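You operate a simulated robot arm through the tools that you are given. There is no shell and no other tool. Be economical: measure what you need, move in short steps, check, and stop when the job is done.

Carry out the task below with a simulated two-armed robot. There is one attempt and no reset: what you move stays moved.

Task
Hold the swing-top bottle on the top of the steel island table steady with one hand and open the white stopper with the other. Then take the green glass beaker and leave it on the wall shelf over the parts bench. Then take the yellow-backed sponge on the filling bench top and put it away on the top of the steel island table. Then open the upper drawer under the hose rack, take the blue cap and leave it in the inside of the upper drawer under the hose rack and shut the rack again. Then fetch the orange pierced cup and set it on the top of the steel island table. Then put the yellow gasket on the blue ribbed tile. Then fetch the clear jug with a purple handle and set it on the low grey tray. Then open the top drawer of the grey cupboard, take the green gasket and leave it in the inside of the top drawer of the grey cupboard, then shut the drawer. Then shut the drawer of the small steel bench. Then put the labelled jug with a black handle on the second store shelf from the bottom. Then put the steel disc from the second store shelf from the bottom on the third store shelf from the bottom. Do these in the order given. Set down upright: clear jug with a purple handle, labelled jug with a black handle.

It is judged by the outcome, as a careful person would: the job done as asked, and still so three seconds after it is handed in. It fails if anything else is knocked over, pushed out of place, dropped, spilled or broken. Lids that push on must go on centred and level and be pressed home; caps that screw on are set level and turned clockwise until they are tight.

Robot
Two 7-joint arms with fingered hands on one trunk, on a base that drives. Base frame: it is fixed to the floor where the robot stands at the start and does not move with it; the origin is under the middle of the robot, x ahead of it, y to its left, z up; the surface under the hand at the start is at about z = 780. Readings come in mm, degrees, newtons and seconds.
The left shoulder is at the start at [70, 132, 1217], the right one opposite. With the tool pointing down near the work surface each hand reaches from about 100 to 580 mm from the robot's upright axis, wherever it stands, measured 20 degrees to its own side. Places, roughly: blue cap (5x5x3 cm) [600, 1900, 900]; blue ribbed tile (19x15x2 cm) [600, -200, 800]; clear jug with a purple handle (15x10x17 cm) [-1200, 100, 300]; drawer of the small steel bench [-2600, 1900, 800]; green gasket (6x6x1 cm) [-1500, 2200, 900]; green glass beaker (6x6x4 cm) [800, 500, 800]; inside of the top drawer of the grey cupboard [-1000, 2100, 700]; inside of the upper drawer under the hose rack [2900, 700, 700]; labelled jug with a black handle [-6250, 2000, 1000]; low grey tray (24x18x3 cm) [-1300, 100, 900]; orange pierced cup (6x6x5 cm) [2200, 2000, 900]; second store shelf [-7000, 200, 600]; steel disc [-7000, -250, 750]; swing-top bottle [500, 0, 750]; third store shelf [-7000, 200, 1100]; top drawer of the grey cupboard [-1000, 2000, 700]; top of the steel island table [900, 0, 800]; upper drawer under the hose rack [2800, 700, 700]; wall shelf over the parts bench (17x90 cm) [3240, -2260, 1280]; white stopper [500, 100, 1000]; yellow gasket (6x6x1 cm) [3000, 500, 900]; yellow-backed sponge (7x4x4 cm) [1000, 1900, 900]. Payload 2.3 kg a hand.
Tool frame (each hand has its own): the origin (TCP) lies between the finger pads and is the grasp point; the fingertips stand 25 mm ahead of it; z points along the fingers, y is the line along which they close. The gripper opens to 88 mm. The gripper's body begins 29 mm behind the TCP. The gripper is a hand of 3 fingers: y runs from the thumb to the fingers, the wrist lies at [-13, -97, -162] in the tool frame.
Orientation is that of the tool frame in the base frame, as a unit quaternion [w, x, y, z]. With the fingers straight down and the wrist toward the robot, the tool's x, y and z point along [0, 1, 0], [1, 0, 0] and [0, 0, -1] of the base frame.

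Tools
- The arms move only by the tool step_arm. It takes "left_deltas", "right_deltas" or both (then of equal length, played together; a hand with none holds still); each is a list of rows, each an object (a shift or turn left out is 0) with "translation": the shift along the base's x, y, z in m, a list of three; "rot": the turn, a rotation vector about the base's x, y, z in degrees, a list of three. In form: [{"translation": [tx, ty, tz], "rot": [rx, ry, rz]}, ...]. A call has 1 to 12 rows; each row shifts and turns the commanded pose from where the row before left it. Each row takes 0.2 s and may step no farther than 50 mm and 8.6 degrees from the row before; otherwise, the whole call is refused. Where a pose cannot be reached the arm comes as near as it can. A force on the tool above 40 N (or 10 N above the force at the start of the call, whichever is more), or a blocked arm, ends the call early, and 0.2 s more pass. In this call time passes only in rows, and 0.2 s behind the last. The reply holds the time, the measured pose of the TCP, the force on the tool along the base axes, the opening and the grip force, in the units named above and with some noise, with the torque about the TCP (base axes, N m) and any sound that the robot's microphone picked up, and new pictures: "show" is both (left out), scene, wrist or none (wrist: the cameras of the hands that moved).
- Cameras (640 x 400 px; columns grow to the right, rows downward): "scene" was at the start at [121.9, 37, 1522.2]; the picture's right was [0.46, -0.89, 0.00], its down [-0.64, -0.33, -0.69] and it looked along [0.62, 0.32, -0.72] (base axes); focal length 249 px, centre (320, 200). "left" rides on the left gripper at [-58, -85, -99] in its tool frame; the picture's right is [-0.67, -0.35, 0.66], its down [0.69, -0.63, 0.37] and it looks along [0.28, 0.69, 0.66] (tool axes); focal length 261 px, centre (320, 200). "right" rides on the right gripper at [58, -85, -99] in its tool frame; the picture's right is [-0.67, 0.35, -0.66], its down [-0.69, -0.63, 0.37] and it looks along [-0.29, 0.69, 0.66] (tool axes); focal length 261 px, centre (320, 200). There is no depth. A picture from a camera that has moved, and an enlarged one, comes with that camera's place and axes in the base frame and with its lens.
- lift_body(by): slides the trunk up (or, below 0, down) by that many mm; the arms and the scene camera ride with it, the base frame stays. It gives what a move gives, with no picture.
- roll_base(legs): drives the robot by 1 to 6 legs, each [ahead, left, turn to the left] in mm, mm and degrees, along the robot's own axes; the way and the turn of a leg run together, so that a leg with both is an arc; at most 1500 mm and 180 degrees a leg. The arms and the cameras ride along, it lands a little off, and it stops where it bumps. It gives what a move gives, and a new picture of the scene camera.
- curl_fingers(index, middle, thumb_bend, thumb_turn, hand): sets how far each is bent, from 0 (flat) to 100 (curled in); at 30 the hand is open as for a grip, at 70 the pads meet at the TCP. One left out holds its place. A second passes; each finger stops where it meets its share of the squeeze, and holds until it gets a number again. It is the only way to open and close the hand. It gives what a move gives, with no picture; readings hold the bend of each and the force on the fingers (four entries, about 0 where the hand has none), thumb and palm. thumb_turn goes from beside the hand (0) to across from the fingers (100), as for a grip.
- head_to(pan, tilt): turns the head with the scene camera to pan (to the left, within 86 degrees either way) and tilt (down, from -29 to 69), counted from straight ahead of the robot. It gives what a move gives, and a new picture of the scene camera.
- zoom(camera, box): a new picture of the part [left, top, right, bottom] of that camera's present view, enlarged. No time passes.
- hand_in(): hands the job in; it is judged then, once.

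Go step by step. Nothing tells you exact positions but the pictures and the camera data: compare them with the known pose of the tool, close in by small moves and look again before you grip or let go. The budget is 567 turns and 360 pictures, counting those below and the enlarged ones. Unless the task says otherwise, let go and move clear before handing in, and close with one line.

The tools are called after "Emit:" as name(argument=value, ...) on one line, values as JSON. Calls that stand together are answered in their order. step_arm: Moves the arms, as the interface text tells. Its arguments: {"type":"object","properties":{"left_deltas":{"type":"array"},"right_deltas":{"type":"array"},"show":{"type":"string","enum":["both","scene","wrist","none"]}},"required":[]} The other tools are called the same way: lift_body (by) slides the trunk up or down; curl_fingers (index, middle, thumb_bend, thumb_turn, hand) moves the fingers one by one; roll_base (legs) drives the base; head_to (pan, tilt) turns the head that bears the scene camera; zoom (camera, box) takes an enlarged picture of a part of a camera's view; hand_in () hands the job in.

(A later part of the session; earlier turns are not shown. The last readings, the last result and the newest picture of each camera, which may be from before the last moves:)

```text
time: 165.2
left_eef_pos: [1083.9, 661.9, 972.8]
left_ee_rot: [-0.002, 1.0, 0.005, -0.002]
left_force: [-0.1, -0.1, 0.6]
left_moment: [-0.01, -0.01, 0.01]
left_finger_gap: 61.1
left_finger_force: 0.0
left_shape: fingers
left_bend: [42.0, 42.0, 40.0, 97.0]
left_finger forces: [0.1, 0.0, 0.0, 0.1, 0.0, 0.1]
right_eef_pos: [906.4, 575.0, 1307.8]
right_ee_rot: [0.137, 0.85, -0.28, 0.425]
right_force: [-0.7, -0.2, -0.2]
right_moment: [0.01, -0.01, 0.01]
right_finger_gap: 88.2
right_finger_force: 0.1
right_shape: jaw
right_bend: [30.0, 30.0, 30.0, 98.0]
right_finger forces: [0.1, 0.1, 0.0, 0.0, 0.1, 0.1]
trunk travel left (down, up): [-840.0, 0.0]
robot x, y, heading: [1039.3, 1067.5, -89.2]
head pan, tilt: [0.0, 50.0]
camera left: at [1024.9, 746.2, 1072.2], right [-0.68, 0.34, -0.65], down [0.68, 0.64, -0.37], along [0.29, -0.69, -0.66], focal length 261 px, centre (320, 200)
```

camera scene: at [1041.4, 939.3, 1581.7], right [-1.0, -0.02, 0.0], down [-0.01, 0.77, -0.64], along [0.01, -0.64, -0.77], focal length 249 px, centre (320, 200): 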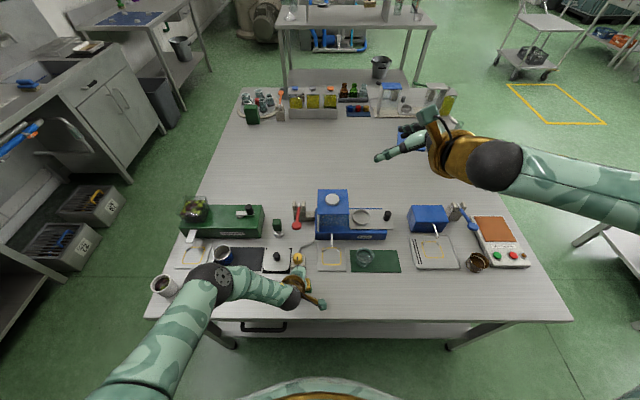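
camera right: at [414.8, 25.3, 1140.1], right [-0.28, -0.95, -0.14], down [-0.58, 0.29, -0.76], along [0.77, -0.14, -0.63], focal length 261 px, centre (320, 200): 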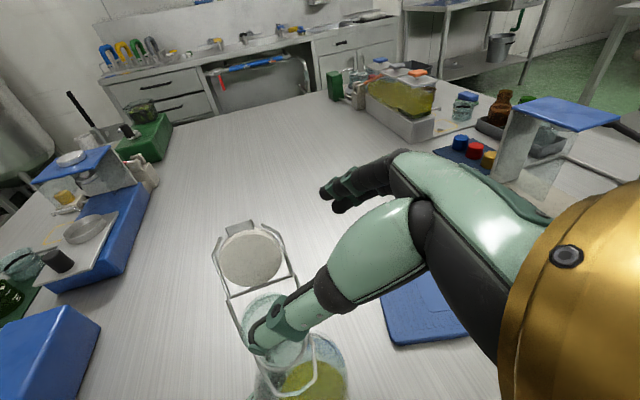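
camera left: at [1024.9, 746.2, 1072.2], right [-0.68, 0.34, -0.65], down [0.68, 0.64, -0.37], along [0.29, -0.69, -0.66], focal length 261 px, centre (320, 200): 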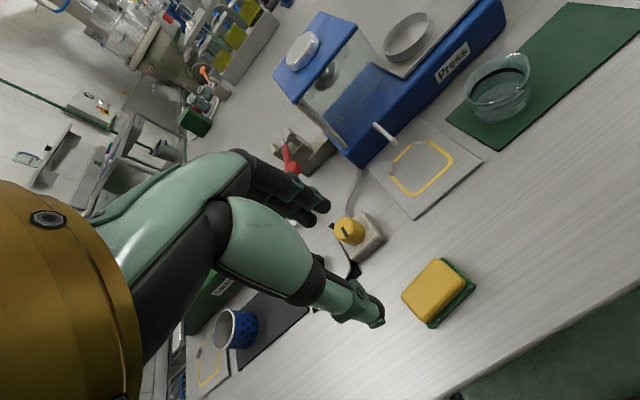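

Sponge is on the island. Next the hose-rack drawer: I'll back off, go to the aisle, and turn to face the rack.

Emit:
roll_base(legs=[[-150, 0, 0], [0, 1000, 0], [0, 0, 90], [0, -500, 0]])

Emit:
head_to(pan=0, tilt=45)

```text
time: 177.8
left_eef_pos: [2463.6, 787.1, 972.8]
left_ee_rot: [0.002, 0.697, 0.717, -0.004]
left_force: [0.8, 0.2, -0.2]
left_moment: [0.02, 0.01, -0.03]
left_finger_gap: 60.8
left_finger_force: 0.1
left_shape: fingers
left_bend: [42.0, 42.0, 40.0, 97.0]
left_finger forces: [0.0, 0.0, 0.1, 0.0, 0.0, 0.1]
right_eef_pos: [2552.6, 613.0, 1307.8]
right_ee_rot: [-0.208, 0.795, 0.411, 0.394]
right_force: [-0.9, -0.3, -0.7]
right_moment: [-0.02, -0.02, 0.0]
right_finger_gap: 87.9
right_finger_force: 0.1
right_shape: jaw
right_bend: [30.0, 30.0, 30.0, 98.0]
right_finger forces: [0.0, 0.1, 0.0, 0.1, 0.1, 0.0]
trunk travel left (down, up): [-840.0, 0.0]
robot x, y, heading: [2059.2, 731.1, 2.0]
head pan, tilt: [0.0, 50.0]
camera scene: at [2184.9, 741.0, 1581.7], right [0.04, -1.0, 0.0], down [-0.77, -0.03, -0.64], along [0.64, 0.02, -0.77], focal length 249 px, centre (320, 200)
```

scene: 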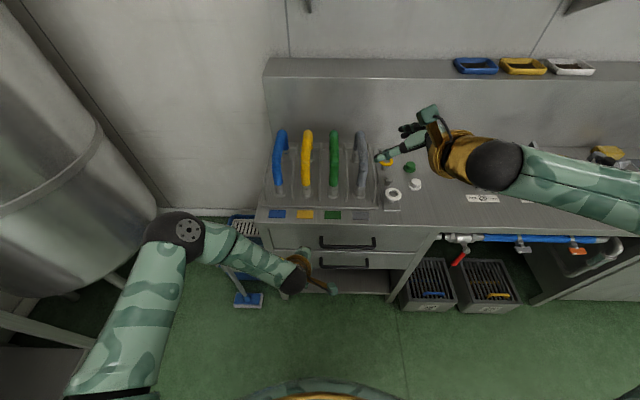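

```text
time: 178.5
left_eef_pos: [2462.2, 786.6, 973.7]
left_ee_rot: [0.002, 0.697, 0.717, -0.003]
left_force: [0.9, -0.9, 0.7]
left_moment: [-0.03, 0.0, -0.02]
left_finger_gap: 61.1
left_finger_force: 0.0
left_shape: fingers
left_bend: [42.0, 42.0, 40.0, 97.0]
left_finger forces: [0.1, 0.0, 0.1, 0.0, 0.1, 0.1]
right_eef_pos: [2552.9, 611.8, 1309.8]
right_ee_rot: [-0.207, 0.795, 0.412, 0.395]
right_force: [0.8, -0.7, 1.1]
right_moment: [0.0, 0.01, -0.01]
right_finger_gap: 87.7
right_finger_force: 0.0
right_shape: jaw
right_bend: [30.0, 30.0, 30.0, 98.0]
right_finger forces: [0.0, 0.1, 0.0, 0.1, 0.1, 0.1]
trunk travel left (down, up): [-840.0, 0.0]
robot x, y, heading: [2058.2, 734.6, 2.0]
head pan, tilt: [0.0, 45.0]
camera scene: at [2189.3, 739.4, 1588.6], right [0.04, -1.0, 0.0], down [-0.71, -0.03, -0.71], along [0.71, 0.03, -0.71], focal length 249 px, centre (320, 200)
```

scene: 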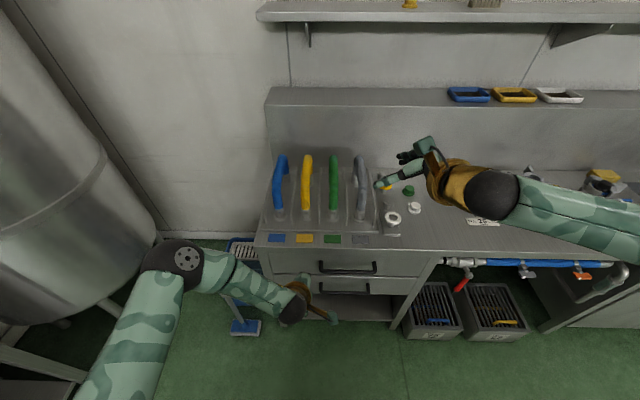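

The upper drawer's bar handle is near [2640, 664, 814]. I'll lower the trunk, keep the left hand high, and tilt the right hand 45° forward-down to hook the bar.

Emit:
lift_body(by=-180)

Emit:
step_arm(left_deltas=[{"translation": [-0.005, 0.01, 0.03]}, {"translation": [-0.005, 0.01, 0.03]}, {"translation": [-0.005, 0.01, 0.03]}, {"translation": [-0.005, 0.01, 0.03]}, {"translation": [-0.005, 0.01, 0.03]}, {"translation": [-0.005, 0.01, 0.03]}, {"translation": [-0.005, 0.01, 0.0]}, {"translation": [-0.005, 0.01, 0.0]}], right_deltas=[{"translation": [-0.012, 0.0, -0.02], "rot": [-7.5, -3.1, 1.3]}, {"translation": [-0.012, 0.0, -0.02], "rot": [-7.5, -3.1, 1.3]}, {"translation": [-0.012, 0.0, -0.02], "rot": [-7.5, -3.1, 1.3]}, {"translation": [-0.012, 0.0, -0.02], "rot": [-7.5, -3.1, 1.3]}, {"translation": [-0.012, 0.0, -0.02], "rot": [-7.5, -3.1, 1.3]}, {"translation": [-0.012, 0.0, -0.02], "rot": [-7.5, -3.1, 1.3]}, {"translation": [-0.012, 0.0, -0.02], "rot": [-7.5, -3.1, 1.3]}, {"translation": [-0.012, 0.0, -0.02], "rot": [-7.5, -3.1, 1.3]}], show="both")

```text
time: 180.5
left_eef_pos: [2463.5, 785.9, 792.6]
left_ee_rot: [0.001, 0.696, 0.718, -0.003]
left_force: [0.1, -0.6, 0.2]
left_moment: [0.0, -0.04, -0.02]
left_finger_gap: 61.0
left_finger_force: 0.0
left_shape: fingers
left_bend: [42.0, 42.0, 40.0, 97.0]
left_finger forces: [0.1, 0.0, 0.1, 0.1, 0.1, 0.0]
right_eef_pos: [2552.4, 609.9, 1129.4]
right_ee_rot: [-0.207, 0.795, 0.411, 0.394]
right_force: [0.1, 0.2, 0.1]
right_moment: [0.02, 0.02, -0.01]
right_finger_gap: 87.7
right_finger_force: 0.1
right_shape: jaw
right_bend: [30.0, 30.0, 30.0, 98.0]
right_finger forces: [0.0, 0.1, 0.1, 0.1, 0.0, 0.0]
trunk travel left (down, up): [-660.0, 180.0]
robot x, y, heading: [2059.9, 733.4, 2.1]
head pan, tilt: [0.0, 45.0]
```

```text
time: 182.3
left_eef_pos: [2423.3, 866.6, 973.2]
left_ee_rot: [0.002, 0.697, 0.717, -0.004]
left_force: [0.0, 0.0, 0.1]
left_moment: [0.01, 0.03, -0.02]
left_finger_gap: 60.7
left_finger_force: 0.1
left_shape: fingers
left_bend: [42.0, 42.0, 40.0, 97.0]
left_finger forces: [0.0, 0.0, 0.1, 0.0, 0.0, 0.0]
right_eef_pos: [2464.6, 621.6, 968.6]
right_ee_rot: [0.271, 0.654, 0.652, 0.273]
right_force: [0.2, -0.4, -0.1]
right_moment: [-0.02, -0.02, 0.01]
right_finger_gap: 87.9
right_finger_force: 0.1
right_shape: jaw
right_bend: [30.0, 30.0, 30.0, 98.0]
right_finger forces: [0.0, 0.0, 0.0, 0.0, 0.0, 0.0]
right hand out of reach, approached as far as the arm can: row 6, 7
trunk travel left (down, up): [-660.0, 180.0]
robot x, y, heading: [2057.8, 738.2, 2.2]
head pan, tilt: [0.0, 45.0]
camera scene: at [2189.8, 738.3, 1408.6], right [0.04, -1.0, 0.0], down [-0.71, -0.03, -0.71], along [0.71, 0.03, -0.71], focal length 249 px, centre (320, 200)
camera right: at [2334.9, 680.3, 979.1], right [-0.22, -0.67, 0.71], down [-0.18, -0.68, -0.71], along [0.96, -0.29, 0.03], focal length 261 px, centre (320, 200)
camera left: at [2340.2, 806.0, 1071.8], right [-0.33, -0.68, -0.65], down [-0.65, 0.67, -0.37], along [0.68, 0.3, -0.66], focal length 261 px, centre (320, 200)
```

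scene: 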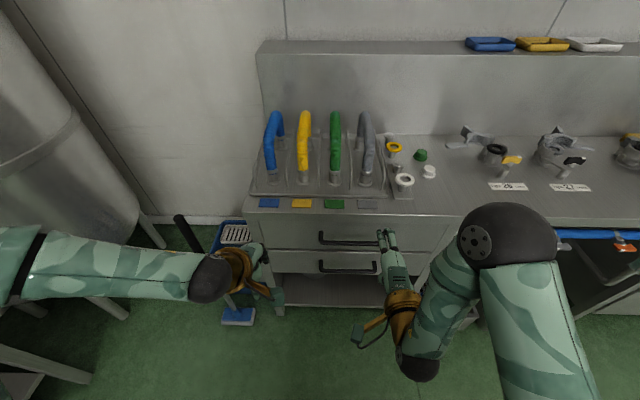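
right: 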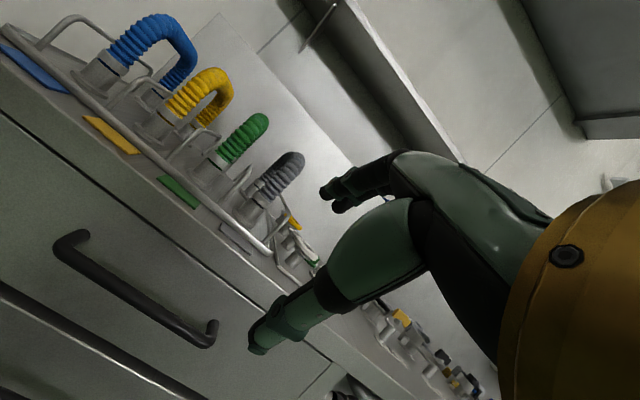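
left: 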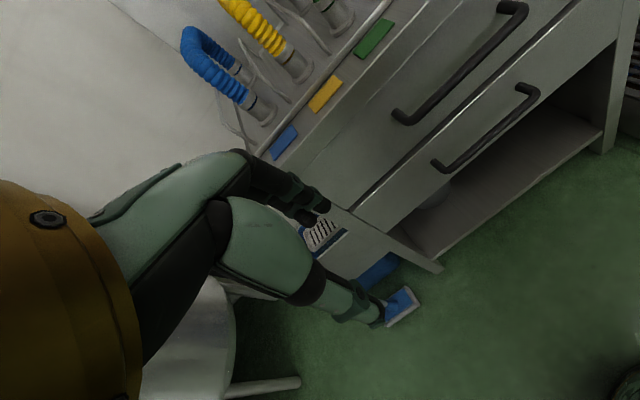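

The bar is at about [2680, 661, 748], spanning y 558–750. I'll move the base 100 mm closer, pre-close the right fingers a bit, and go to a point just short of the bar.

Emit:
roll_base(legs=[[100, 0, -2]])

Emit:
curl_fingers(hand="right", index=50, middle=50, thumb_bend=50)

```text
time: 183.4
left_eef_pos: [2526.6, 854.3, 973.8]
left_ee_rot: [0.003, 0.709, 0.705, -0.002]
left_force: [0.2, -0.4, -0.1]
left_moment: [0.0, -0.04, 0.05]
left_finger_gap: 61.1
left_finger_force: 0.1
left_shape: fingers
left_bend: [42.0, 42.0, 40.0, 97.0]
left_finger forces: [0.0, 0.0, 0.0, 0.0, 0.0, 0.0]
right_eef_pos: [2560.8, 609.1, 970.2]
right_ee_rot: [0.276, 0.665, 0.64, 0.268]
right_force: [-0.2, -0.4, -0.2]
right_moment: [-0.02, -0.03, -0.01]
right_finger_gap: 87.8
right_finger_force: 0.1
right_shape: jaw
right_bend: [30.0, 30.0, 30.0, 98.0]
right_finger forces: [0.0, 0.1, 0.1, 0.0, 0.0, 0.0]
trunk travel left (down, up): [-660.0, 180.0]
robot x, y, heading: [2158.6, 733.3, 0.0]
head pan, tilt: [0.0, 45.0]
camera scene: at [2286.9, 736.4, 1408.9], right [0.0, -1.0, 0.0], down [-0.71, 0.0, -0.71], along [0.71, 0.0, -0.71], focal length 249 px, centre (320, 200)
```

scene: 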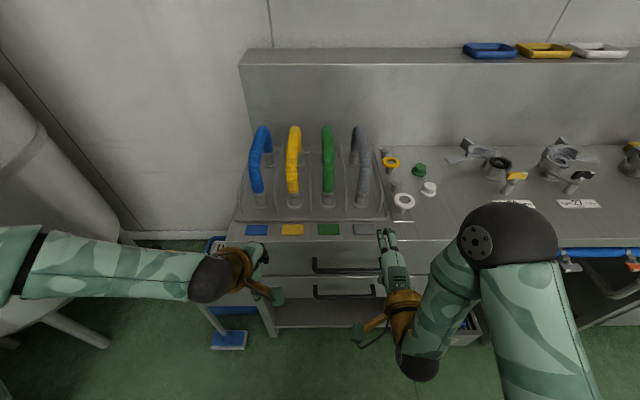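

```text
time: 184.4
left_eef_pos: [2527.1, 855.6, 973.5]
left_ee_rot: [0.001, 0.709, 0.705, -0.003]
left_force: [0.6, -0.5, 0.3]
left_moment: [-0.03, 0.0, -0.01]
left_finger_gap: 61.1
left_finger_force: 0.0
left_shape: fingers
left_bend: [42.0, 42.0, 40.0, 97.0]
left_finger forces: [0.1, 0.0, 0.1, 0.0, 0.0, 0.0]
right_eef_pos: [2561.4, 609.7, 969.6]
right_ee_rot: [0.276, 0.665, 0.64, 0.268]
right_force: [-0.1, 0.6, 0.3]
right_moment: [-0.02, 0.04, 0.01]
right_finger_gap: 42.2
right_finger_force: 0.0
right_shape: fingers
right_bend: [50.0, 50.0, 50.0, 98.0]
right_finger forces: [0.0, 0.0, 0.0, 0.0, 0.1, 0.0]
trunk travel left (down, up): [-660.0, 180.0]
robot x, y, heading: [2158.2, 739.0, 0.2]
head pan, tilt: [0.0, 45.0]
```

Emit:
step_arm(right_deltas=[{"translation": [-0.01, 0.02, -0.04]}, {"translation": [0.0, 0.02, -0.045]}, {"translation": [0.02, 0.01, -0.04]}, {"translation": [0.025, 0.0, -0.04]}, {"translation": [0.016, 0.0, -0.008]}], show="both")

```text
time: 185.6
left_eef_pos: [2527.9, 854.3, 974.1]
left_ee_rot: [0.002, 0.709, 0.705, -0.003]
left_force: [-0.3, 0.0, -0.1]
left_moment: [0.01, -0.02, 0.02]
left_finger_gap: 61.0
left_finger_force: 0.1
left_shape: fingers
left_bend: [42.0, 42.0, 40.0, 97.0]
left_finger forces: [0.0, 0.1, 0.0, 0.1, 0.1, 0.1]
right_eef_pos: [2612.5, 657.4, 797.3]
right_ee_rot: [0.275, 0.666, 0.64, 0.267]
right_force: [-1.0, 0.4, -0.1]
right_moment: [-0.01, -0.03, -0.01]
right_finger_gap: 42.2
right_finger_force: 0.1
right_shape: fingers
right_bend: [50.0, 50.0, 50.0, 98.0]
right_finger forces: [0.0, 0.0, 0.0, 0.1, 0.0, 0.0]
trunk travel left (down, up): [-660.0, 180.0]
robot x, y, heading: [2158.2, 734.9, 0.1]
head pan, tilt: [0.0, 45.0]
camera scene: at [2289.1, 736.4, 1408.6], right [0.0, -1.0, 0.0], down [-0.71, 0.0, -0.71], along [0.71, 0.0, -0.71], focal length 249 px, centre (320, 200)
camera right: at [2483.6, 722.4, 806.3], right [-0.24, -0.66, 0.71], down [-0.21, -0.68, -0.71], along [0.95, -0.32, 0.02], focal length 261 px, centre (320, 200)
```

scene: 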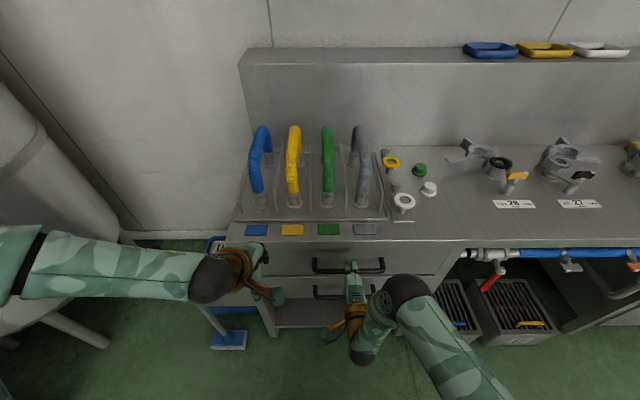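
right: 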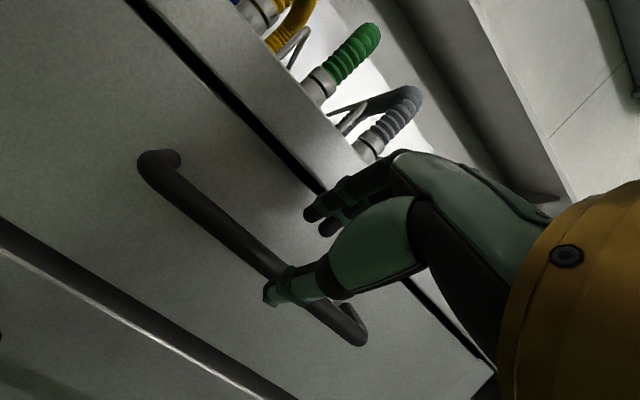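

Emit:
step_arm(right_deltas=[{"translation": [0.02, 0.0, -0.02]}, {"translation": [0.02, 0.0, -0.02]}, {"translation": [0.006, 0.0, -0.008]}], show="wrist")

Emit:
zoom(camera="scene", box=[290, 230, 410, 320])

```text
time: 186.4
left_eef_pos: [2524.0, 855.1, 974.3]
left_ee_rot: [0.003, 0.709, 0.705, -0.003]
left_force: [0.0, 0.4, -0.5]
left_moment: [0.0, 0.0, -0.01]
left_finger_gap: 61.0
left_finger_force: 0.1
left_shape: fingers
left_bend: [42.0, 42.0, 40.0, 97.0]
left_finger forces: [0.1, 0.0, 0.0, 0.1, 0.0, 0.0]
right_eef_pos: [2655.0, 659.6, 750.7]
right_ee_rot: [0.277, 0.666, 0.639, 0.268]
right_force: [-12.3, 0.1, 4.5]
right_moment: [-0.05, -0.16, 0.0]
right_finger_gap: 36.7
right_finger_force: 6.4
right_shape: fingers
right_bend: [55.0, 52.0, 50.0, 98.0]
right_finger forces: [7.1, 5.0, 0.0, 0.1, 0.0, 0.0]
trunk travel left (down, up): [-660.0, 180.0]
robot x, y, heading: [2162.0, 736.8, 0.2]
head pan, tilt: [0.0, 45.0]
camera right: at [2526.4, 723.1, 759.9], right [-0.25, -0.66, 0.71], down [-0.21, -0.68, -0.71], along [0.95, -0.32, 0.03], focal length 261 px, centre (320, 200)
```

right: 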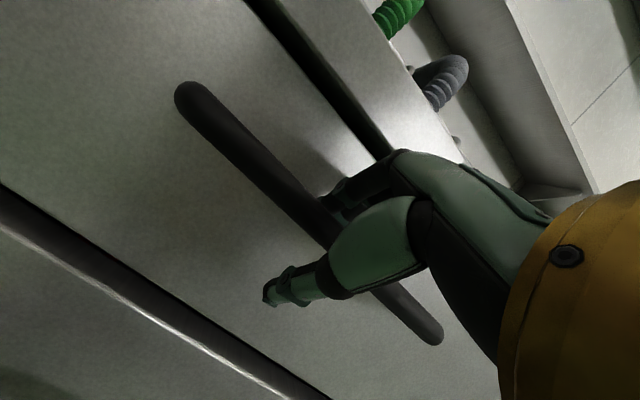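

```text
4.44 times, centred on (350, 275) of scene
camera zoom: at [2283.4, 736.3, 1409.3], right [0.0, -1.0, 0.0], down [-0.7, 0.0, -0.71], along [0.71, 0.0, -0.7], focal length 1105 px, centre (187, -133)
```

zoom: 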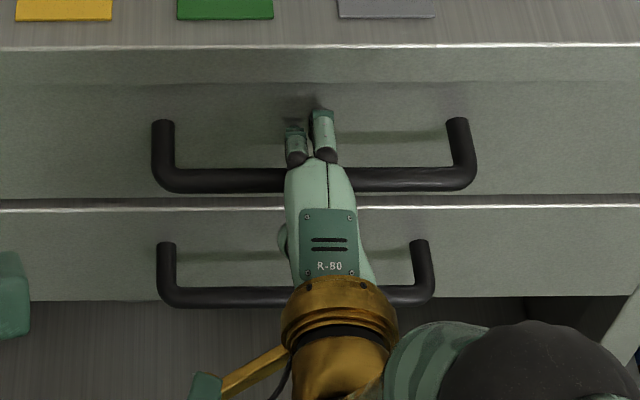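

Fingers are behind the bar and touching the drawer face. I'll ease back a few mm and close on the bar.

Emit:
step_arm(right_deltas=[{"translation": [-0.008, 0.0, 0.0]}], show="none")

Emit:
curl_fingers(hand="right", index=68, middle=68, thumb_bend=68)

Emit:
zoom(camera="right", box=[150, 50, 470, 370])

```text
time: 186.8
left_eef_pos: [2529.2, 854.2, 972.0]
left_ee_rot: [0.001, 0.709, 0.705, -0.004]
left_force: [-0.2, -0.8, 0.2]
left_moment: [0.0, -0.01, 0.02]
left_finger_gap: 61.2
left_finger_force: 0.1
left_shape: fingers
left_bend: [42.0, 42.0, 40.0, 97.0]
left_finger forces: [0.0, 0.0, 0.0, 0.1, 0.1, 0.0]
right_eef_pos: [2650.9, 658.6, 748.1]
right_ee_rot: [0.274, 0.666, 0.641, 0.267]
right_force: [-0.8, 0.1, -1.3]
right_moment: [0.04, 0.03, 0.02]
right_finger_gap: 41.7
right_finger_force: 0.1
right_shape: fingers
right_bend: [50.0, 50.0, 50.0, 98.0]
right_finger forces: [0.0, 0.0, 0.0, 0.0, 0.1, 0.1]
trunk travel left (down, up): [-660.0, 180.0]
robot x, y, heading: [2158.0, 736.4, 0.0]
head pan, tilt: [0.0, 45.0]
```

```text
time: 187.8
left_eef_pos: [2527.6, 855.1, 972.1]
left_ee_rot: [0.001, 0.709, 0.705, -0.003]
left_force: [0.4, -0.2, -0.1]
left_moment: [-0.02, -0.01, -0.04]
left_finger_gap: 60.8
left_finger_force: 0.1
left_shape: fingers
left_bend: [42.0, 42.0, 40.0, 97.0]
left_finger forces: [0.1, 0.0, 0.0, 0.1, 0.0, 0.0]
right_eef_pos: [2649.8, 658.4, 748.3]
right_ee_rot: [0.275, 0.665, 0.641, 0.268]
right_force: [2.2, 1.0, 2.3]
right_moment: [0.01, -0.03, -0.01]
right_finger_gap: 4.6
right_finger_force: 1.0
right_shape: fingers
right_bend: [67.0, 68.0, 68.0, 98.0]
right_finger forces: [1.7, 0.0, 0.0, 0.1, 0.0, 0.1]
trunk travel left (down, up): [-660.0, 180.0]
robot x, y, heading: [2161.0, 736.4, -0.1]
head pan, tilt: [0.0, 45.0]
```

```text
1.25 times, centred on (310, 210) of right
camera zoom: at [2521.8, 723.0, 758.3], right [-0.24, -0.66, 0.71], down [-0.21, -0.68, -0.71], along [0.95, -0.32, 0.03], focal length 326 px, centre (332, 188)
```

zoom: 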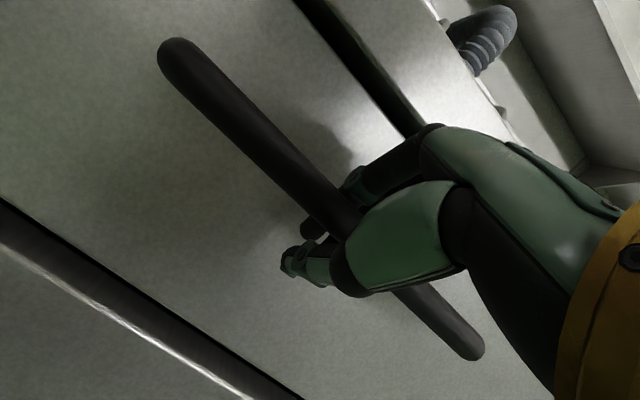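

The fingers and thumb have closed round behind the bar, forming a hook. Now I pull back gently.

Emit:
step_arm(right_deltas=[{"translation": [-0.02, 0, 0]}, {"translation": [-0.03, 0, 0]}, {"translation": [-0.03, 0, 0]}, {"translation": [-0.03, 0, 0]}], show="scene")

```text
time: 188.8
left_eef_pos: [2527.8, 854.1, 973.4]
left_ee_rot: [0.003, 0.709, 0.705, -0.003]
left_force: [0.0, 0.2, -0.4]
left_moment: [-0.02, 0.0, -0.01]
left_finger_gap: 61.1
left_finger_force: 0.1
left_shape: fingers
left_bend: [42.0, 42.0, 40.0, 97.0]
left_finger forces: [0.0, 0.0, 0.1, 0.1, 0.0, 0.1]
right_eef_pos: [2538.8, 659.8, 749.2]
right_ee_rot: [0.276, 0.665, 0.641, 0.267]
right_force: [-1.0, -0.4, -0.1]
right_moment: [-0.02, 0.02, 0.02]
right_finger_gap: 3.0
right_finger_force: 0.0
right_shape: fingers
right_bend: [68.0, 68.0, 68.0, 98.0]
right_finger forces: [0.1, 0.0, 0.0, 0.0, 0.0, 0.1]
trunk travel left (down, up): [-660.0, 180.0]
robot x, y, heading: [2160.5, 736.0, 0.3]
head pan, tilt: [0.0, 45.0]
camera scene: at [2288.2, 736.3, 1408.7], right [0.0, -1.0, 0.0], down [-0.71, 0.0, -0.71], along [0.71, 0.0, -0.71], focal length 249 px, centre (320, 200)
```

scene: 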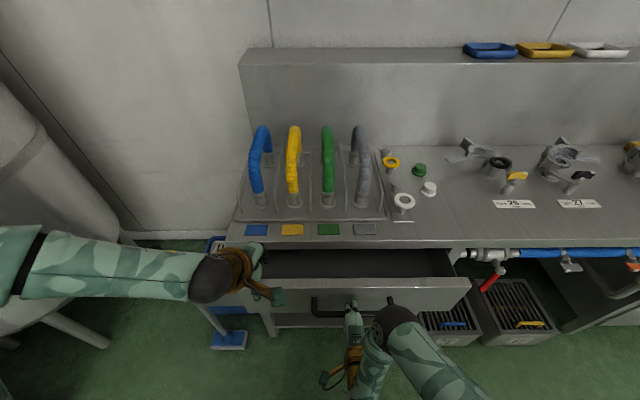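

The drawer slides easily. I'll pull a further 110 mm with the base.

Emit:
roll_base(legs=[[-120, 0, 0]])

Emit:
zoom(camera="right", box=[100, 0, 480, 400])

```text
time: 190.0
left_eef_pos: [2410.7, 853.7, 972.9]
left_ee_rot: [0.001, 0.709, 0.705, -0.004]
left_force: [0.2, -0.4, 0.1]
left_moment: [0.0, 0.0, 0.01]
left_finger_gap: 60.8
left_finger_force: 0.2
left_shape: fingers
left_bend: [42.0, 42.0, 40.0, 97.0]
left_finger forces: [0.1, 0.0, 0.0, 0.1, 0.0, 0.0]
right_eef_pos: [2421.7, 659.6, 748.3]
right_ee_rot: [0.276, 0.666, 0.64, 0.267]
right_force: [-0.4, 0.5, 0.5]
right_moment: [0.01, 0.02, -0.03]
right_finger_gap: 3.2
right_finger_force: 0.1
right_shape: fingers
right_bend: [68.0, 68.0, 68.0, 98.0]
right_finger forces: [0.0, 0.0, 0.0, 0.0, 0.0, 0.1]
trunk travel left (down, up): [-660.0, 180.0]
robot x, y, heading: [2039.7, 737.8, 0.1]
head pan, tilt: [0.0, 45.0]
camera scene: at [2171.6, 736.1, 1408.5], right [0.0, -1.0, 0.0], down [-0.71, 0.0, -0.71], along [0.71, 0.0, -0.71], focal length 249 px, centre (320, 200)
```

scene: 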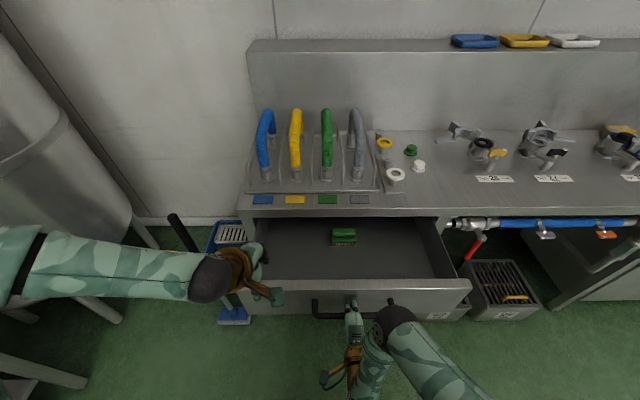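

```text
1.00 times, centred on (290, 200) of right (not enlarged: the box is as wide or as high as the picture)
camera zoom: at [2293.0, 723.8, 757.9], right [-0.24, -0.66, 0.71], down [-0.21, -0.68, -0.71], along [0.95, -0.32, 0.03], focal length 261 px, centre (350, 200)
```

zoom: 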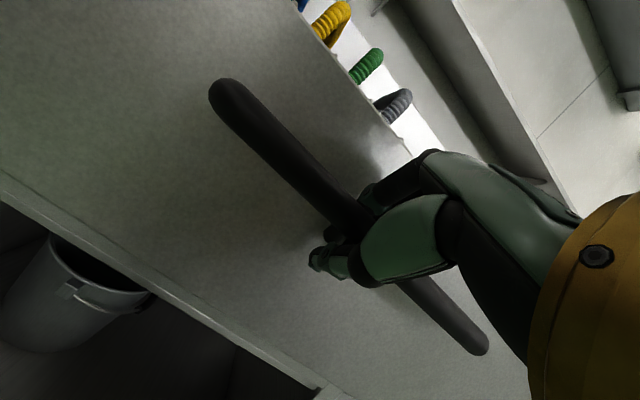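

Drawer is open about 230 mm. I'll release the handle and withdraw, then go for the blue cap.

Emit:
curl_fingers(hand="right", index=45, middle=45, thumb_bend=45)

Emit:
step_arm(right_deltas=[{"translation": [-0.02, 0, 0.02]}, {"translation": [-0.02, 0, 0.02]}, {"translation": [-0.015, 0, 0.03]}, {"translation": [0, 0, 0.045]}, {"translation": [0, 0, 0.045]}], show="scene")

```text
time: 191.0
left_eef_pos: [2410.1, 854.2, 973.3]
left_ee_rot: [0.002, 0.71, 0.705, -0.004]
left_force: [-0.2, 0.7, 0.5]
left_moment: [-0.03, -0.02, -0.01]
left_finger_gap: 60.8
left_finger_force: 0.1
left_shape: fingers
left_bend: [42.0, 42.0, 40.0, 97.0]
left_finger forces: [0.0, 0.0, 0.0, 0.0, 0.0, 0.0]
right_eef_pos: [2421.2, 658.9, 747.9]
right_ee_rot: [0.275, 0.666, 0.64, 0.267]
right_force: [-0.3, 0.0, 0.4]
right_moment: [-0.03, 0.01, -0.01]
right_finger_gap: 52.1
right_finger_force: 0.1
right_shape: fingers
right_bend: [45.0, 45.0, 45.0, 98.0]
right_finger forces: [0.1, 0.1, 0.0, 0.0, 0.0, 0.0]
trunk travel left (down, up): [-660.0, 180.0]
robot x, y, heading: [2036.0, 736.1, 0.0]
head pan, tilt: [0.0, 45.0]
```

```text
time: 192.2
left_eef_pos: [2409.6, 855.5, 973.5]
left_ee_rot: [0.002, 0.709, 0.705, -0.002]
left_force: [0.0, 0.6, 0.3]
left_moment: [0.0, 0.0, -0.01]
left_finger_gap: 60.8
left_finger_force: 0.1
left_shape: fingers
left_bend: [42.0, 42.0, 40.0, 97.0]
left_finger forces: [0.0, 0.0, 0.0, 0.0, 0.1, 0.0]
right_eef_pos: [2411.0, 676.9, 894.9]
right_ee_rot: [0.275, 0.665, 0.641, 0.267]
right_force: [0.5, -0.3, -0.1]
right_moment: [0.0, -0.03, 0.0]
right_finger_gap: 52.2
right_finger_force: 0.0
right_shape: fingers
right_bend: [45.0, 45.0, 45.0, 98.0]
right_finger forces: [0.0, 0.0, 0.1, 0.0, 0.1, 0.0]
right hand out of reach, approached as far as the arm can: row 2, 3, 4
trunk travel left (down, up): [-660.0, 180.0]
robot x, y, heading: [2036.5, 736.6, 0.3]
head pan, tilt: [0.0, 45.0]
camera scene: at [2169.6, 736.2, 1408.7], right [0.0, -1.0, 0.0], down [-0.71, 0.0, -0.71], along [0.71, 0.0, -0.71], focal length 249 px, centre (320, 200)
```

scene: 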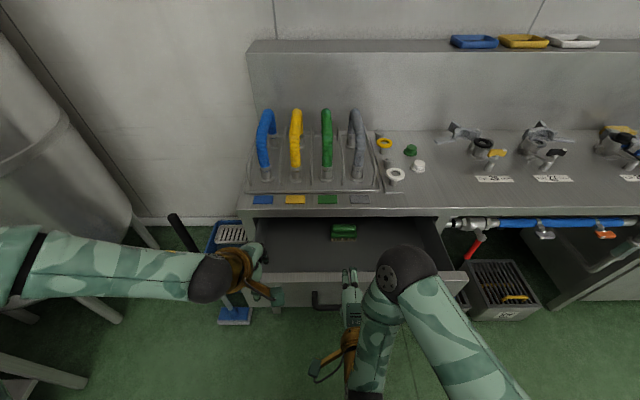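

Emit:
lift_body(by=120)

Emit:
roll_base(legs=[[0, 470, 0], [0, 0, 90], [0, 1370, 0], [180, 0, 0]])

Emit:
head_to(pan=15, tilt=50)

```text
time: 193.7
left_eef_pos: [2410.1, 854.6, 1092.9]
left_ee_rot: [0.002, 0.71, 0.704, -0.003]
left_force: [-0.5, -0.3, 0.4]
left_moment: [0.04, 0.0, -0.03]
left_finger_gap: 61.0
left_finger_force: 0.1
left_shape: fingers
left_bend: [42.0, 42.0, 40.0, 97.0]
left_finger forces: [0.1, 0.0, 0.0, 0.0, 0.0, 0.0]
right_eef_pos: [2411.3, 676.5, 1013.7]
right_ee_rot: [0.275, 0.665, 0.641, 0.267]
right_force: [-0.6, -0.1, -0.4]
right_moment: [0.01, -0.01, 0.01]
right_finger_gap: 52.2
right_finger_force: 0.1
right_shape: fingers
right_bend: [45.0, 45.0, 45.0, 98.0]
right_finger forces: [0.0, 0.0, 0.0, 0.0, 0.0, 0.1]
trunk travel left (down, up): [-780.0, 60.0]
robot x, y, heading: [2041.3, 736.7, -0.0]
head pan, tilt: [0.0, 45.0]
```

```text
time: 208.0
left_eef_pos: [528.4, 1732.8, 1093.2]
left_ee_rot: [0.004, -0.002, 1.0, -0.001]
left_force: [0.2, -0.7, 0.3]
left_moment: [0.0, 0.01, -0.01]
left_finger_gap: 61.0
left_finger_force: 0.0
left_shape: fingers
left_bend: [42.0, 42.0, 40.0, 97.0]
left_finger forces: [0.1, 0.0, 0.0, 0.0, 0.0, 0.0]
right_eef_pos: [706.1, 1736.4, 1014.3]
right_ee_rot: [0.004, 0.013, 0.923, 0.385]
right_force: [0.2, -0.2, 1.0]
right_moment: [-0.01, -0.01, 0.03]
right_finger_gap: 52.2
right_finger_force: 0.0
right_shape: fingers
right_bend: [45.0, 45.0, 45.0, 98.0]
right_finger forces: [0.0, 0.1, 0.1, 0.0, 0.0, 0.0]
trunk travel left (down, up): [-780.0, 60.0]
robot x, y, heading: [651.1, 1369.9, 90.8]
head pan, tilt: [0.0, 45.0]
camera scene: at [649.3, 1494.1, 1529.0], right [1.0, 0.01, 0.0], down [0.01, -0.71, -0.71], along [-0.01, 0.71, -0.71], focal length 249 px, centre (320, 200)
```

scene: 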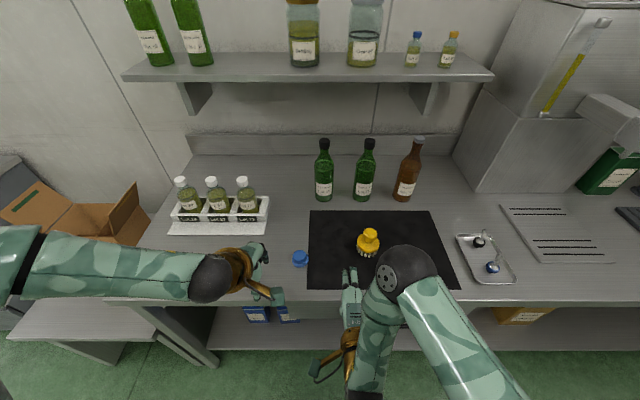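

```text
time: 208.8
left_eef_pos: [528.2, 1737.7, 1092.8]
left_ee_rot: [0.004, -0.002, 1.0, -0.001]
left_force: [-0.5, -0.5, 0.7]
left_moment: [0.0, -0.05, 0.0]
left_finger_gap: 61.0
left_finger_force: 0.1
left_shape: fingers
left_bend: [42.0, 42.0, 40.0, 97.0]
left_finger forces: [0.0, 0.1, 0.0, 0.1, 0.0, 0.0]
right_eef_pos: [705.7, 1740.5, 1013.1]
right_ee_rot: [0.004, 0.013, 0.923, 0.384]
right_force: [0.2, -0.7, 0.3]
right_moment: [0.02, -0.02, 0.05]
right_finger_gap: 52.2
right_finger_force: 0.0
right_shape: fingers
right_bend: [45.0, 45.0, 45.0, 98.0]
right_finger forces: [0.0, 0.0, 0.1, 0.1, 0.0, 0.1]
trunk travel left (down, up): [-780.0, 60.0]
robot x, y, heading: [656.2, 1367.2, 90.8]
head pan, tilt: [15.0, 50.0]
camera scene: at [629.3, 1491.8, 1521.7], right [0.96, 0.27, 0.0], down [0.21, -0.74, -0.64], along [-0.17, 0.62, -0.77], focal length 249 px, centre (320, 200)
```

scene: 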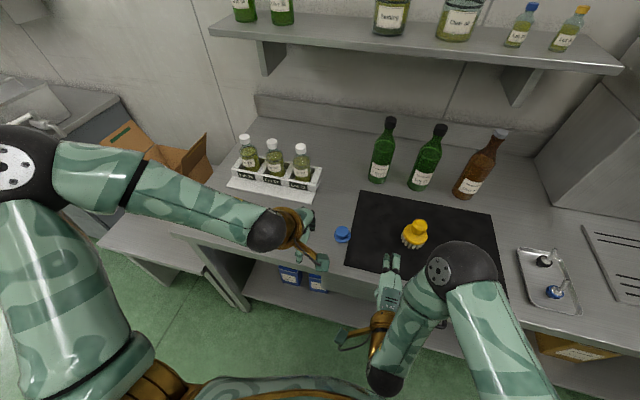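

Emit:
step_arm(left_deltas=[{"translation": [0.015, 0.036, -0.01]}, {"translation": [0.015, 0.036, -0.015]}, {"translation": [0.015, 0.036, -0.02]}, {"translation": [0.014, 0.038, -0.02]}, {"translation": [0, 0, -0.04]}], show="wrist")

```text
time: 209.9
left_eef_pos: [587.9, 1881.8, 987.2]
left_ee_rot: [0.004, -0.002, 1.0, -0.001]
left_force: [-0.3, -0.4, 0.7]
left_moment: [-0.03, 0.0, 0.02]
left_finger_gap: 61.0
left_finger_force: 0.0
left_shape: fingers
left_bend: [42.0, 42.0, 40.0, 97.0]
left_finger forces: [0.1, 0.1, 0.0, 0.1, 0.0, 0.1]
right_eef_pos: [706.1, 1739.9, 1012.6]
right_ee_rot: [0.004, 0.013, 0.924, 0.383]
right_force: [0.3, 0.0, 0.8]
right_moment: [0.01, 0.02, -0.04]
right_finger_gap: 52.2
right_finger_force: 0.0
right_shape: fingers
right_bend: [45.0, 45.0, 45.0, 98.0]
right_finger forces: [0.0, 0.1, 0.0, 0.0, 0.0, 0.1]
trunk travel left (down, up): [-780.0, 60.0]
robot x, y, heading: [650.3, 1369.1, 90.4]
head pan, tilt: [15.0, 50.0]
camera left: at [644.2, 1798.6, 1086.2], right [0.68, -0.35, -0.65], down [-0.68, -0.63, -0.37], along [-0.28, 0.69, -0.66], focal length 261 px, centre (320, 200)
```

left: 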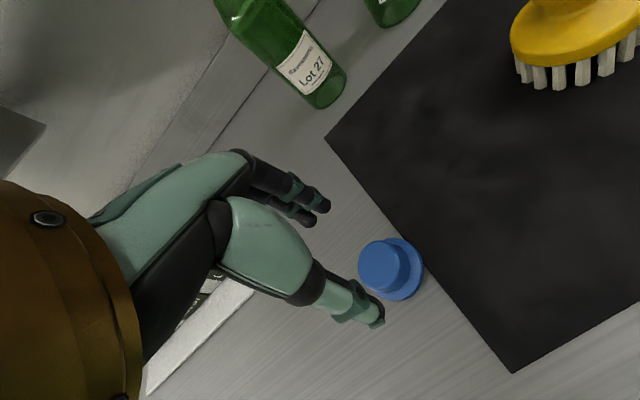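

Emit:
curl_fingers(hand="left", index=36, middle=36, thumb_bend=35)

Emit:
step_arm(left_deltas=[{"translation": [0.002, 0.001, -0.03]}, {"translation": [0, 0, -0.025]}, {"translation": [0, 0, -0.014]}], show="wrist")

```text
time: 210.9
left_eef_pos: [585.7, 1882.0, 988.7]
left_ee_rot: [0.003, -0.002, 1.0, -0.001]
left_force: [-0.4, -0.5, -0.3]
left_moment: [0.01, 0.01, 0.02]
left_finger_gap: 72.7
left_finger_force: 0.1
left_shape: fingers
left_bend: [36.0, 36.0, 35.0, 97.0]
left_finger forces: [0.0, 0.1, 0.1, 0.1, 0.1, 0.0]
right_eef_pos: [705.6, 1738.5, 1014.2]
right_ee_rot: [0.004, 0.013, 0.924, 0.383]
right_force: [-0.1, 0.1, 0.5]
right_moment: [0.0, -0.01, 0.0]
right_finger_gap: 52.1
right_finger_force: 0.1
right_shape: fingers
right_bend: [45.0, 45.0, 45.0, 98.0]
right_finger forces: [0.1, 0.1, 0.0, 0.1, 0.0, 0.0]
trunk travel left (down, up): [-780.0, 60.0]
robot x, y, heading: [650.8, 1368.1, 90.9]
head pan, tilt: [15.0, 50.0]
```

```text
time: 211.8
left_eef_pos: [588.8, 1881.8, 918.8]
left_ee_rot: [0.004, -0.002, 1.0, -0.001]
left_force: [0.3, 0.2, 0.0]
left_moment: [-0.01, -0.02, 0.01]
left_finger_gap: 72.8
left_finger_force: 0.1
left_shape: fingers
left_bend: [36.0, 36.0, 35.0, 97.0]
left_finger forces: [0.1, 0.1, 0.0, 0.0, 0.0, 0.0]
right_eef_pos: [705.6, 1739.8, 1013.8]
right_ee_rot: [0.004, 0.013, 0.923, 0.384]
right_force: [0.0, 0.1, -0.3]
right_moment: [0.0, -0.01, 0.0]
right_finger_gap: 52.1
right_finger_force: 0.0
right_shape: fingers
right_bend: [45.0, 45.0, 45.0, 98.0]
right_finger forces: [0.1, 0.0, 0.0, 0.1, 0.0, 0.1]
trunk travel left (down, up): [-780.0, 60.0]
robot x, y, heading: [650.0, 1368.2, 90.7]
head pan, tilt: [15.0, 50.0]
camera left: at [645.9, 1799.0, 1017.3], right [0.68, -0.35, -0.65], down [-0.68, -0.63, -0.37], along [-0.28, 0.69, -0.66], focal length 261 px, centre (320, 200)
```

left: 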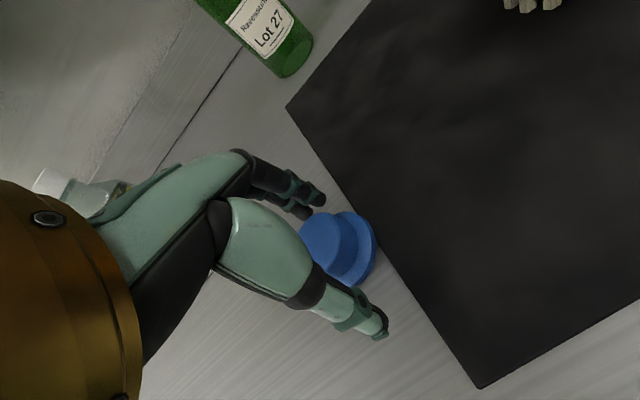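

Emit:
curl_fingers(hand="left", index=64, middle=64, thumb_bend=64)

Emit:
step_arm(left_deltas=[{"translation": [0, 0, 0.03]}, {"translation": [0, 0, 0.04]}, {"translation": [0, -0.02, 0.04]}], show="wrist")

```text
time: 212.8
left_eef_pos: [588.4, 1883.6, 919.0]
left_ee_rot: [0.003, -0.002, 1.0, -0.001]
left_force: [-0.8, 0.2, 0.2]
left_moment: [0.01, 0.0, 0.05]
left_finger_gap: 29.3
left_finger_force: 7.6
left_shape: fingers
left_bend: [58.0, 59.0, 55.0, 96.0]
left_finger forces: [3.5, 4.4, 0.1, 0.0, 7.6, 0.0]
right_eef_pos: [705.5, 1739.9, 1013.8]
right_ee_rot: [0.004, 0.013, 0.923, 0.384]
right_force: [-0.6, -0.1, 0.2]
right_moment: [-0.01, -0.05, -0.06]
right_finger_gap: 52.1
right_finger_force: 0.1
right_shape: fingers
right_bend: [45.0, 45.0, 45.0, 98.0]
right_finger forces: [0.0, 0.0, 0.1, 0.0, 0.1, 0.0]
trunk travel left (down, up): [-780.0, 60.0]
robot x, y, heading: [645.0, 1363.4, 90.7]
head pan, tilt: [15.0, 50.0]
```

```text
time: 213.6
left_eef_pos: [589.6, 1863.3, 1030.0]
left_ee_rot: [0.004, -0.002, 1.0, -0.001]
left_force: [-0.2, 0.5, 0.0]
left_moment: [-0.01, -0.01, 0.01]
left_finger_gap: 28.5
left_finger_force: 7.9
left_shape: fingers
left_bend: [58.0, 59.0, 55.0, 96.0]
left_finger forces: [3.4, 4.3, 0.1, 0.1, 7.3, 0.1]
right_eef_pos: [706.8, 1738.7, 1014.3]
right_ee_rot: [0.004, 0.013, 0.923, 0.384]
right_force: [0.4, -0.8, -0.8]
right_moment: [-0.01, 0.01, 0.04]
right_finger_gap: 52.1
right_finger_force: 0.1
right_shape: fingers
right_bend: [45.0, 45.0, 45.0, 98.0]
right_finger forces: [0.0, 0.0, 0.0, 0.0, 0.0, 0.0]
trunk travel left (down, up): [-780.0, 60.0]
robot x, y, heading: [651.9, 1367.2, 90.7]
head pan, tilt: [15.0, 50.0]
camera left: at [646.2, 1777.8, 1129.3], right [0.68, -0.35, -0.65], down [-0.68, -0.63, -0.37], along [-0.28, 0.69, -0.66], focal length 261 px, centre (320, 200)
```

left: 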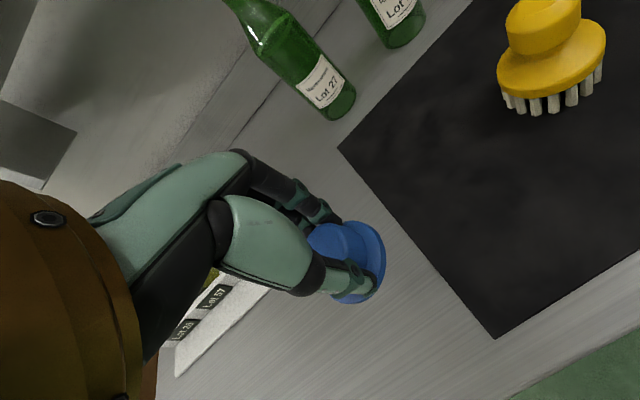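

Cap held. Back to the open drawer the same way.

Emit:
roll_base(legs=[[-170, 0, 0], [0, -1400, 0], [0, 0, -90], [0, -440, 0]])

Emit:
head_to(pan=0, tilt=50)

```text
time: 227.7
left_eef_pos: [2553.4, 843.7, 1029.2]
left_ee_rot: [0.003, 0.702, 0.712, -0.003]
left_force: [0.1, 0.4, 0.4]
left_moment: [0.0, -0.02, 0.0]
left_finger_gap: 28.5
left_finger_force: 7.7
left_shape: fingers
left_bend: [58.0, 59.0, 55.0, 96.0]
left_finger forces: [3.2, 4.1, 0.1, 0.1, 6.9, 0.0]
right_eef_pos: [2431.9, 725.9, 1014.8]
right_ee_rot: [0.273, 0.659, 0.647, 0.269]
right_force: [0.4, 0.7, -0.4]
right_moment: [0.0, 0.0, 0.01]
right_finger_gap: 52.2
right_finger_force: 0.1
right_shape: fingers
right_bend: [45.0, 45.0, 45.0, 98.0]
right_finger forces: [0.1, 0.1, 0.0, 0.0, 0.0, 0.0]
trunk travel left (down, up): [-780.0, 60.0]
robot x, y, heading: [2056.9, 778.2, 1.5]
head pan, tilt: [15.0, 50.0]
camera scene: at [2181.5, 801.1, 1521.7], right [0.28, -0.96, 0.0], down [-0.74, -0.21, -0.64], along [0.62, 0.18, -0.77], focal length 249 px, centre (320, 200)
```

scene: 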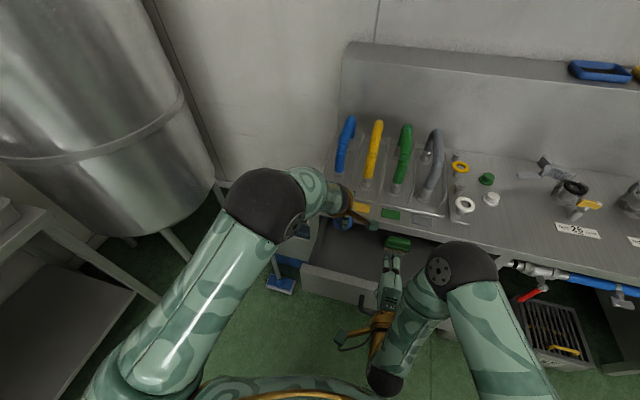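

```text
time: 228.4
left_eef_pos: [2554.6, 843.4, 1029.8]
left_ee_rot: [0.002, 0.702, 0.712, -0.003]
left_force: [0.0, 0.3, -0.7]
left_moment: [0.02, 0.01, -0.01]
left_finger_gap: 28.6
left_finger_force: 7.4
left_shape: fingers
left_bend: [58.0, 59.0, 55.0, 96.0]
left_finger forces: [3.1, 4.0, 0.0, 0.1, 7.0, 0.1]
right_eef_pos: [2431.2, 724.2, 1012.4]
right_ee_rot: [0.272, 0.659, 0.647, 0.269]
right_force: [0.4, 0.7, -0.5]
right_moment: [0.03, 0.01, -0.02]
right_finger_gap: 52.2
right_finger_force: 0.0
right_shape: fingers
right_bend: [45.0, 45.0, 45.0, 98.0]
right_finger forces: [0.0, 0.0, 0.1, 0.1, 0.0, 0.1]
trunk travel left (down, up): [-780.0, 60.0]
robot x, y, heading: [2057.2, 775.5, 1.0]
head pan, tilt: [0.0, 50.0]
camera scene: at [2184.6, 779.0, 1521.7], right [0.02, -1.0, 0.0], down [-0.77, -0.02, -0.64], along [0.64, 0.01, -0.77], focal length 249 px, centre (320, 200)
```

scene: 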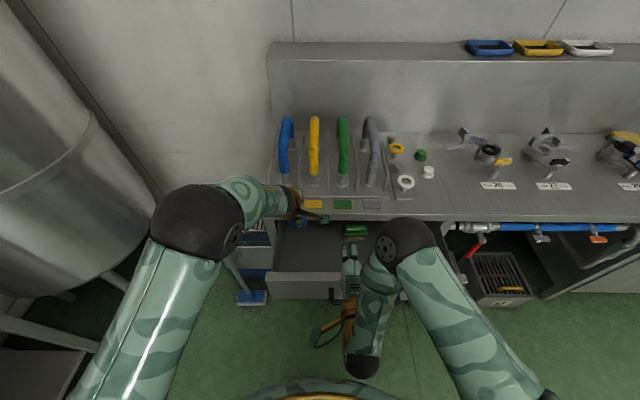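

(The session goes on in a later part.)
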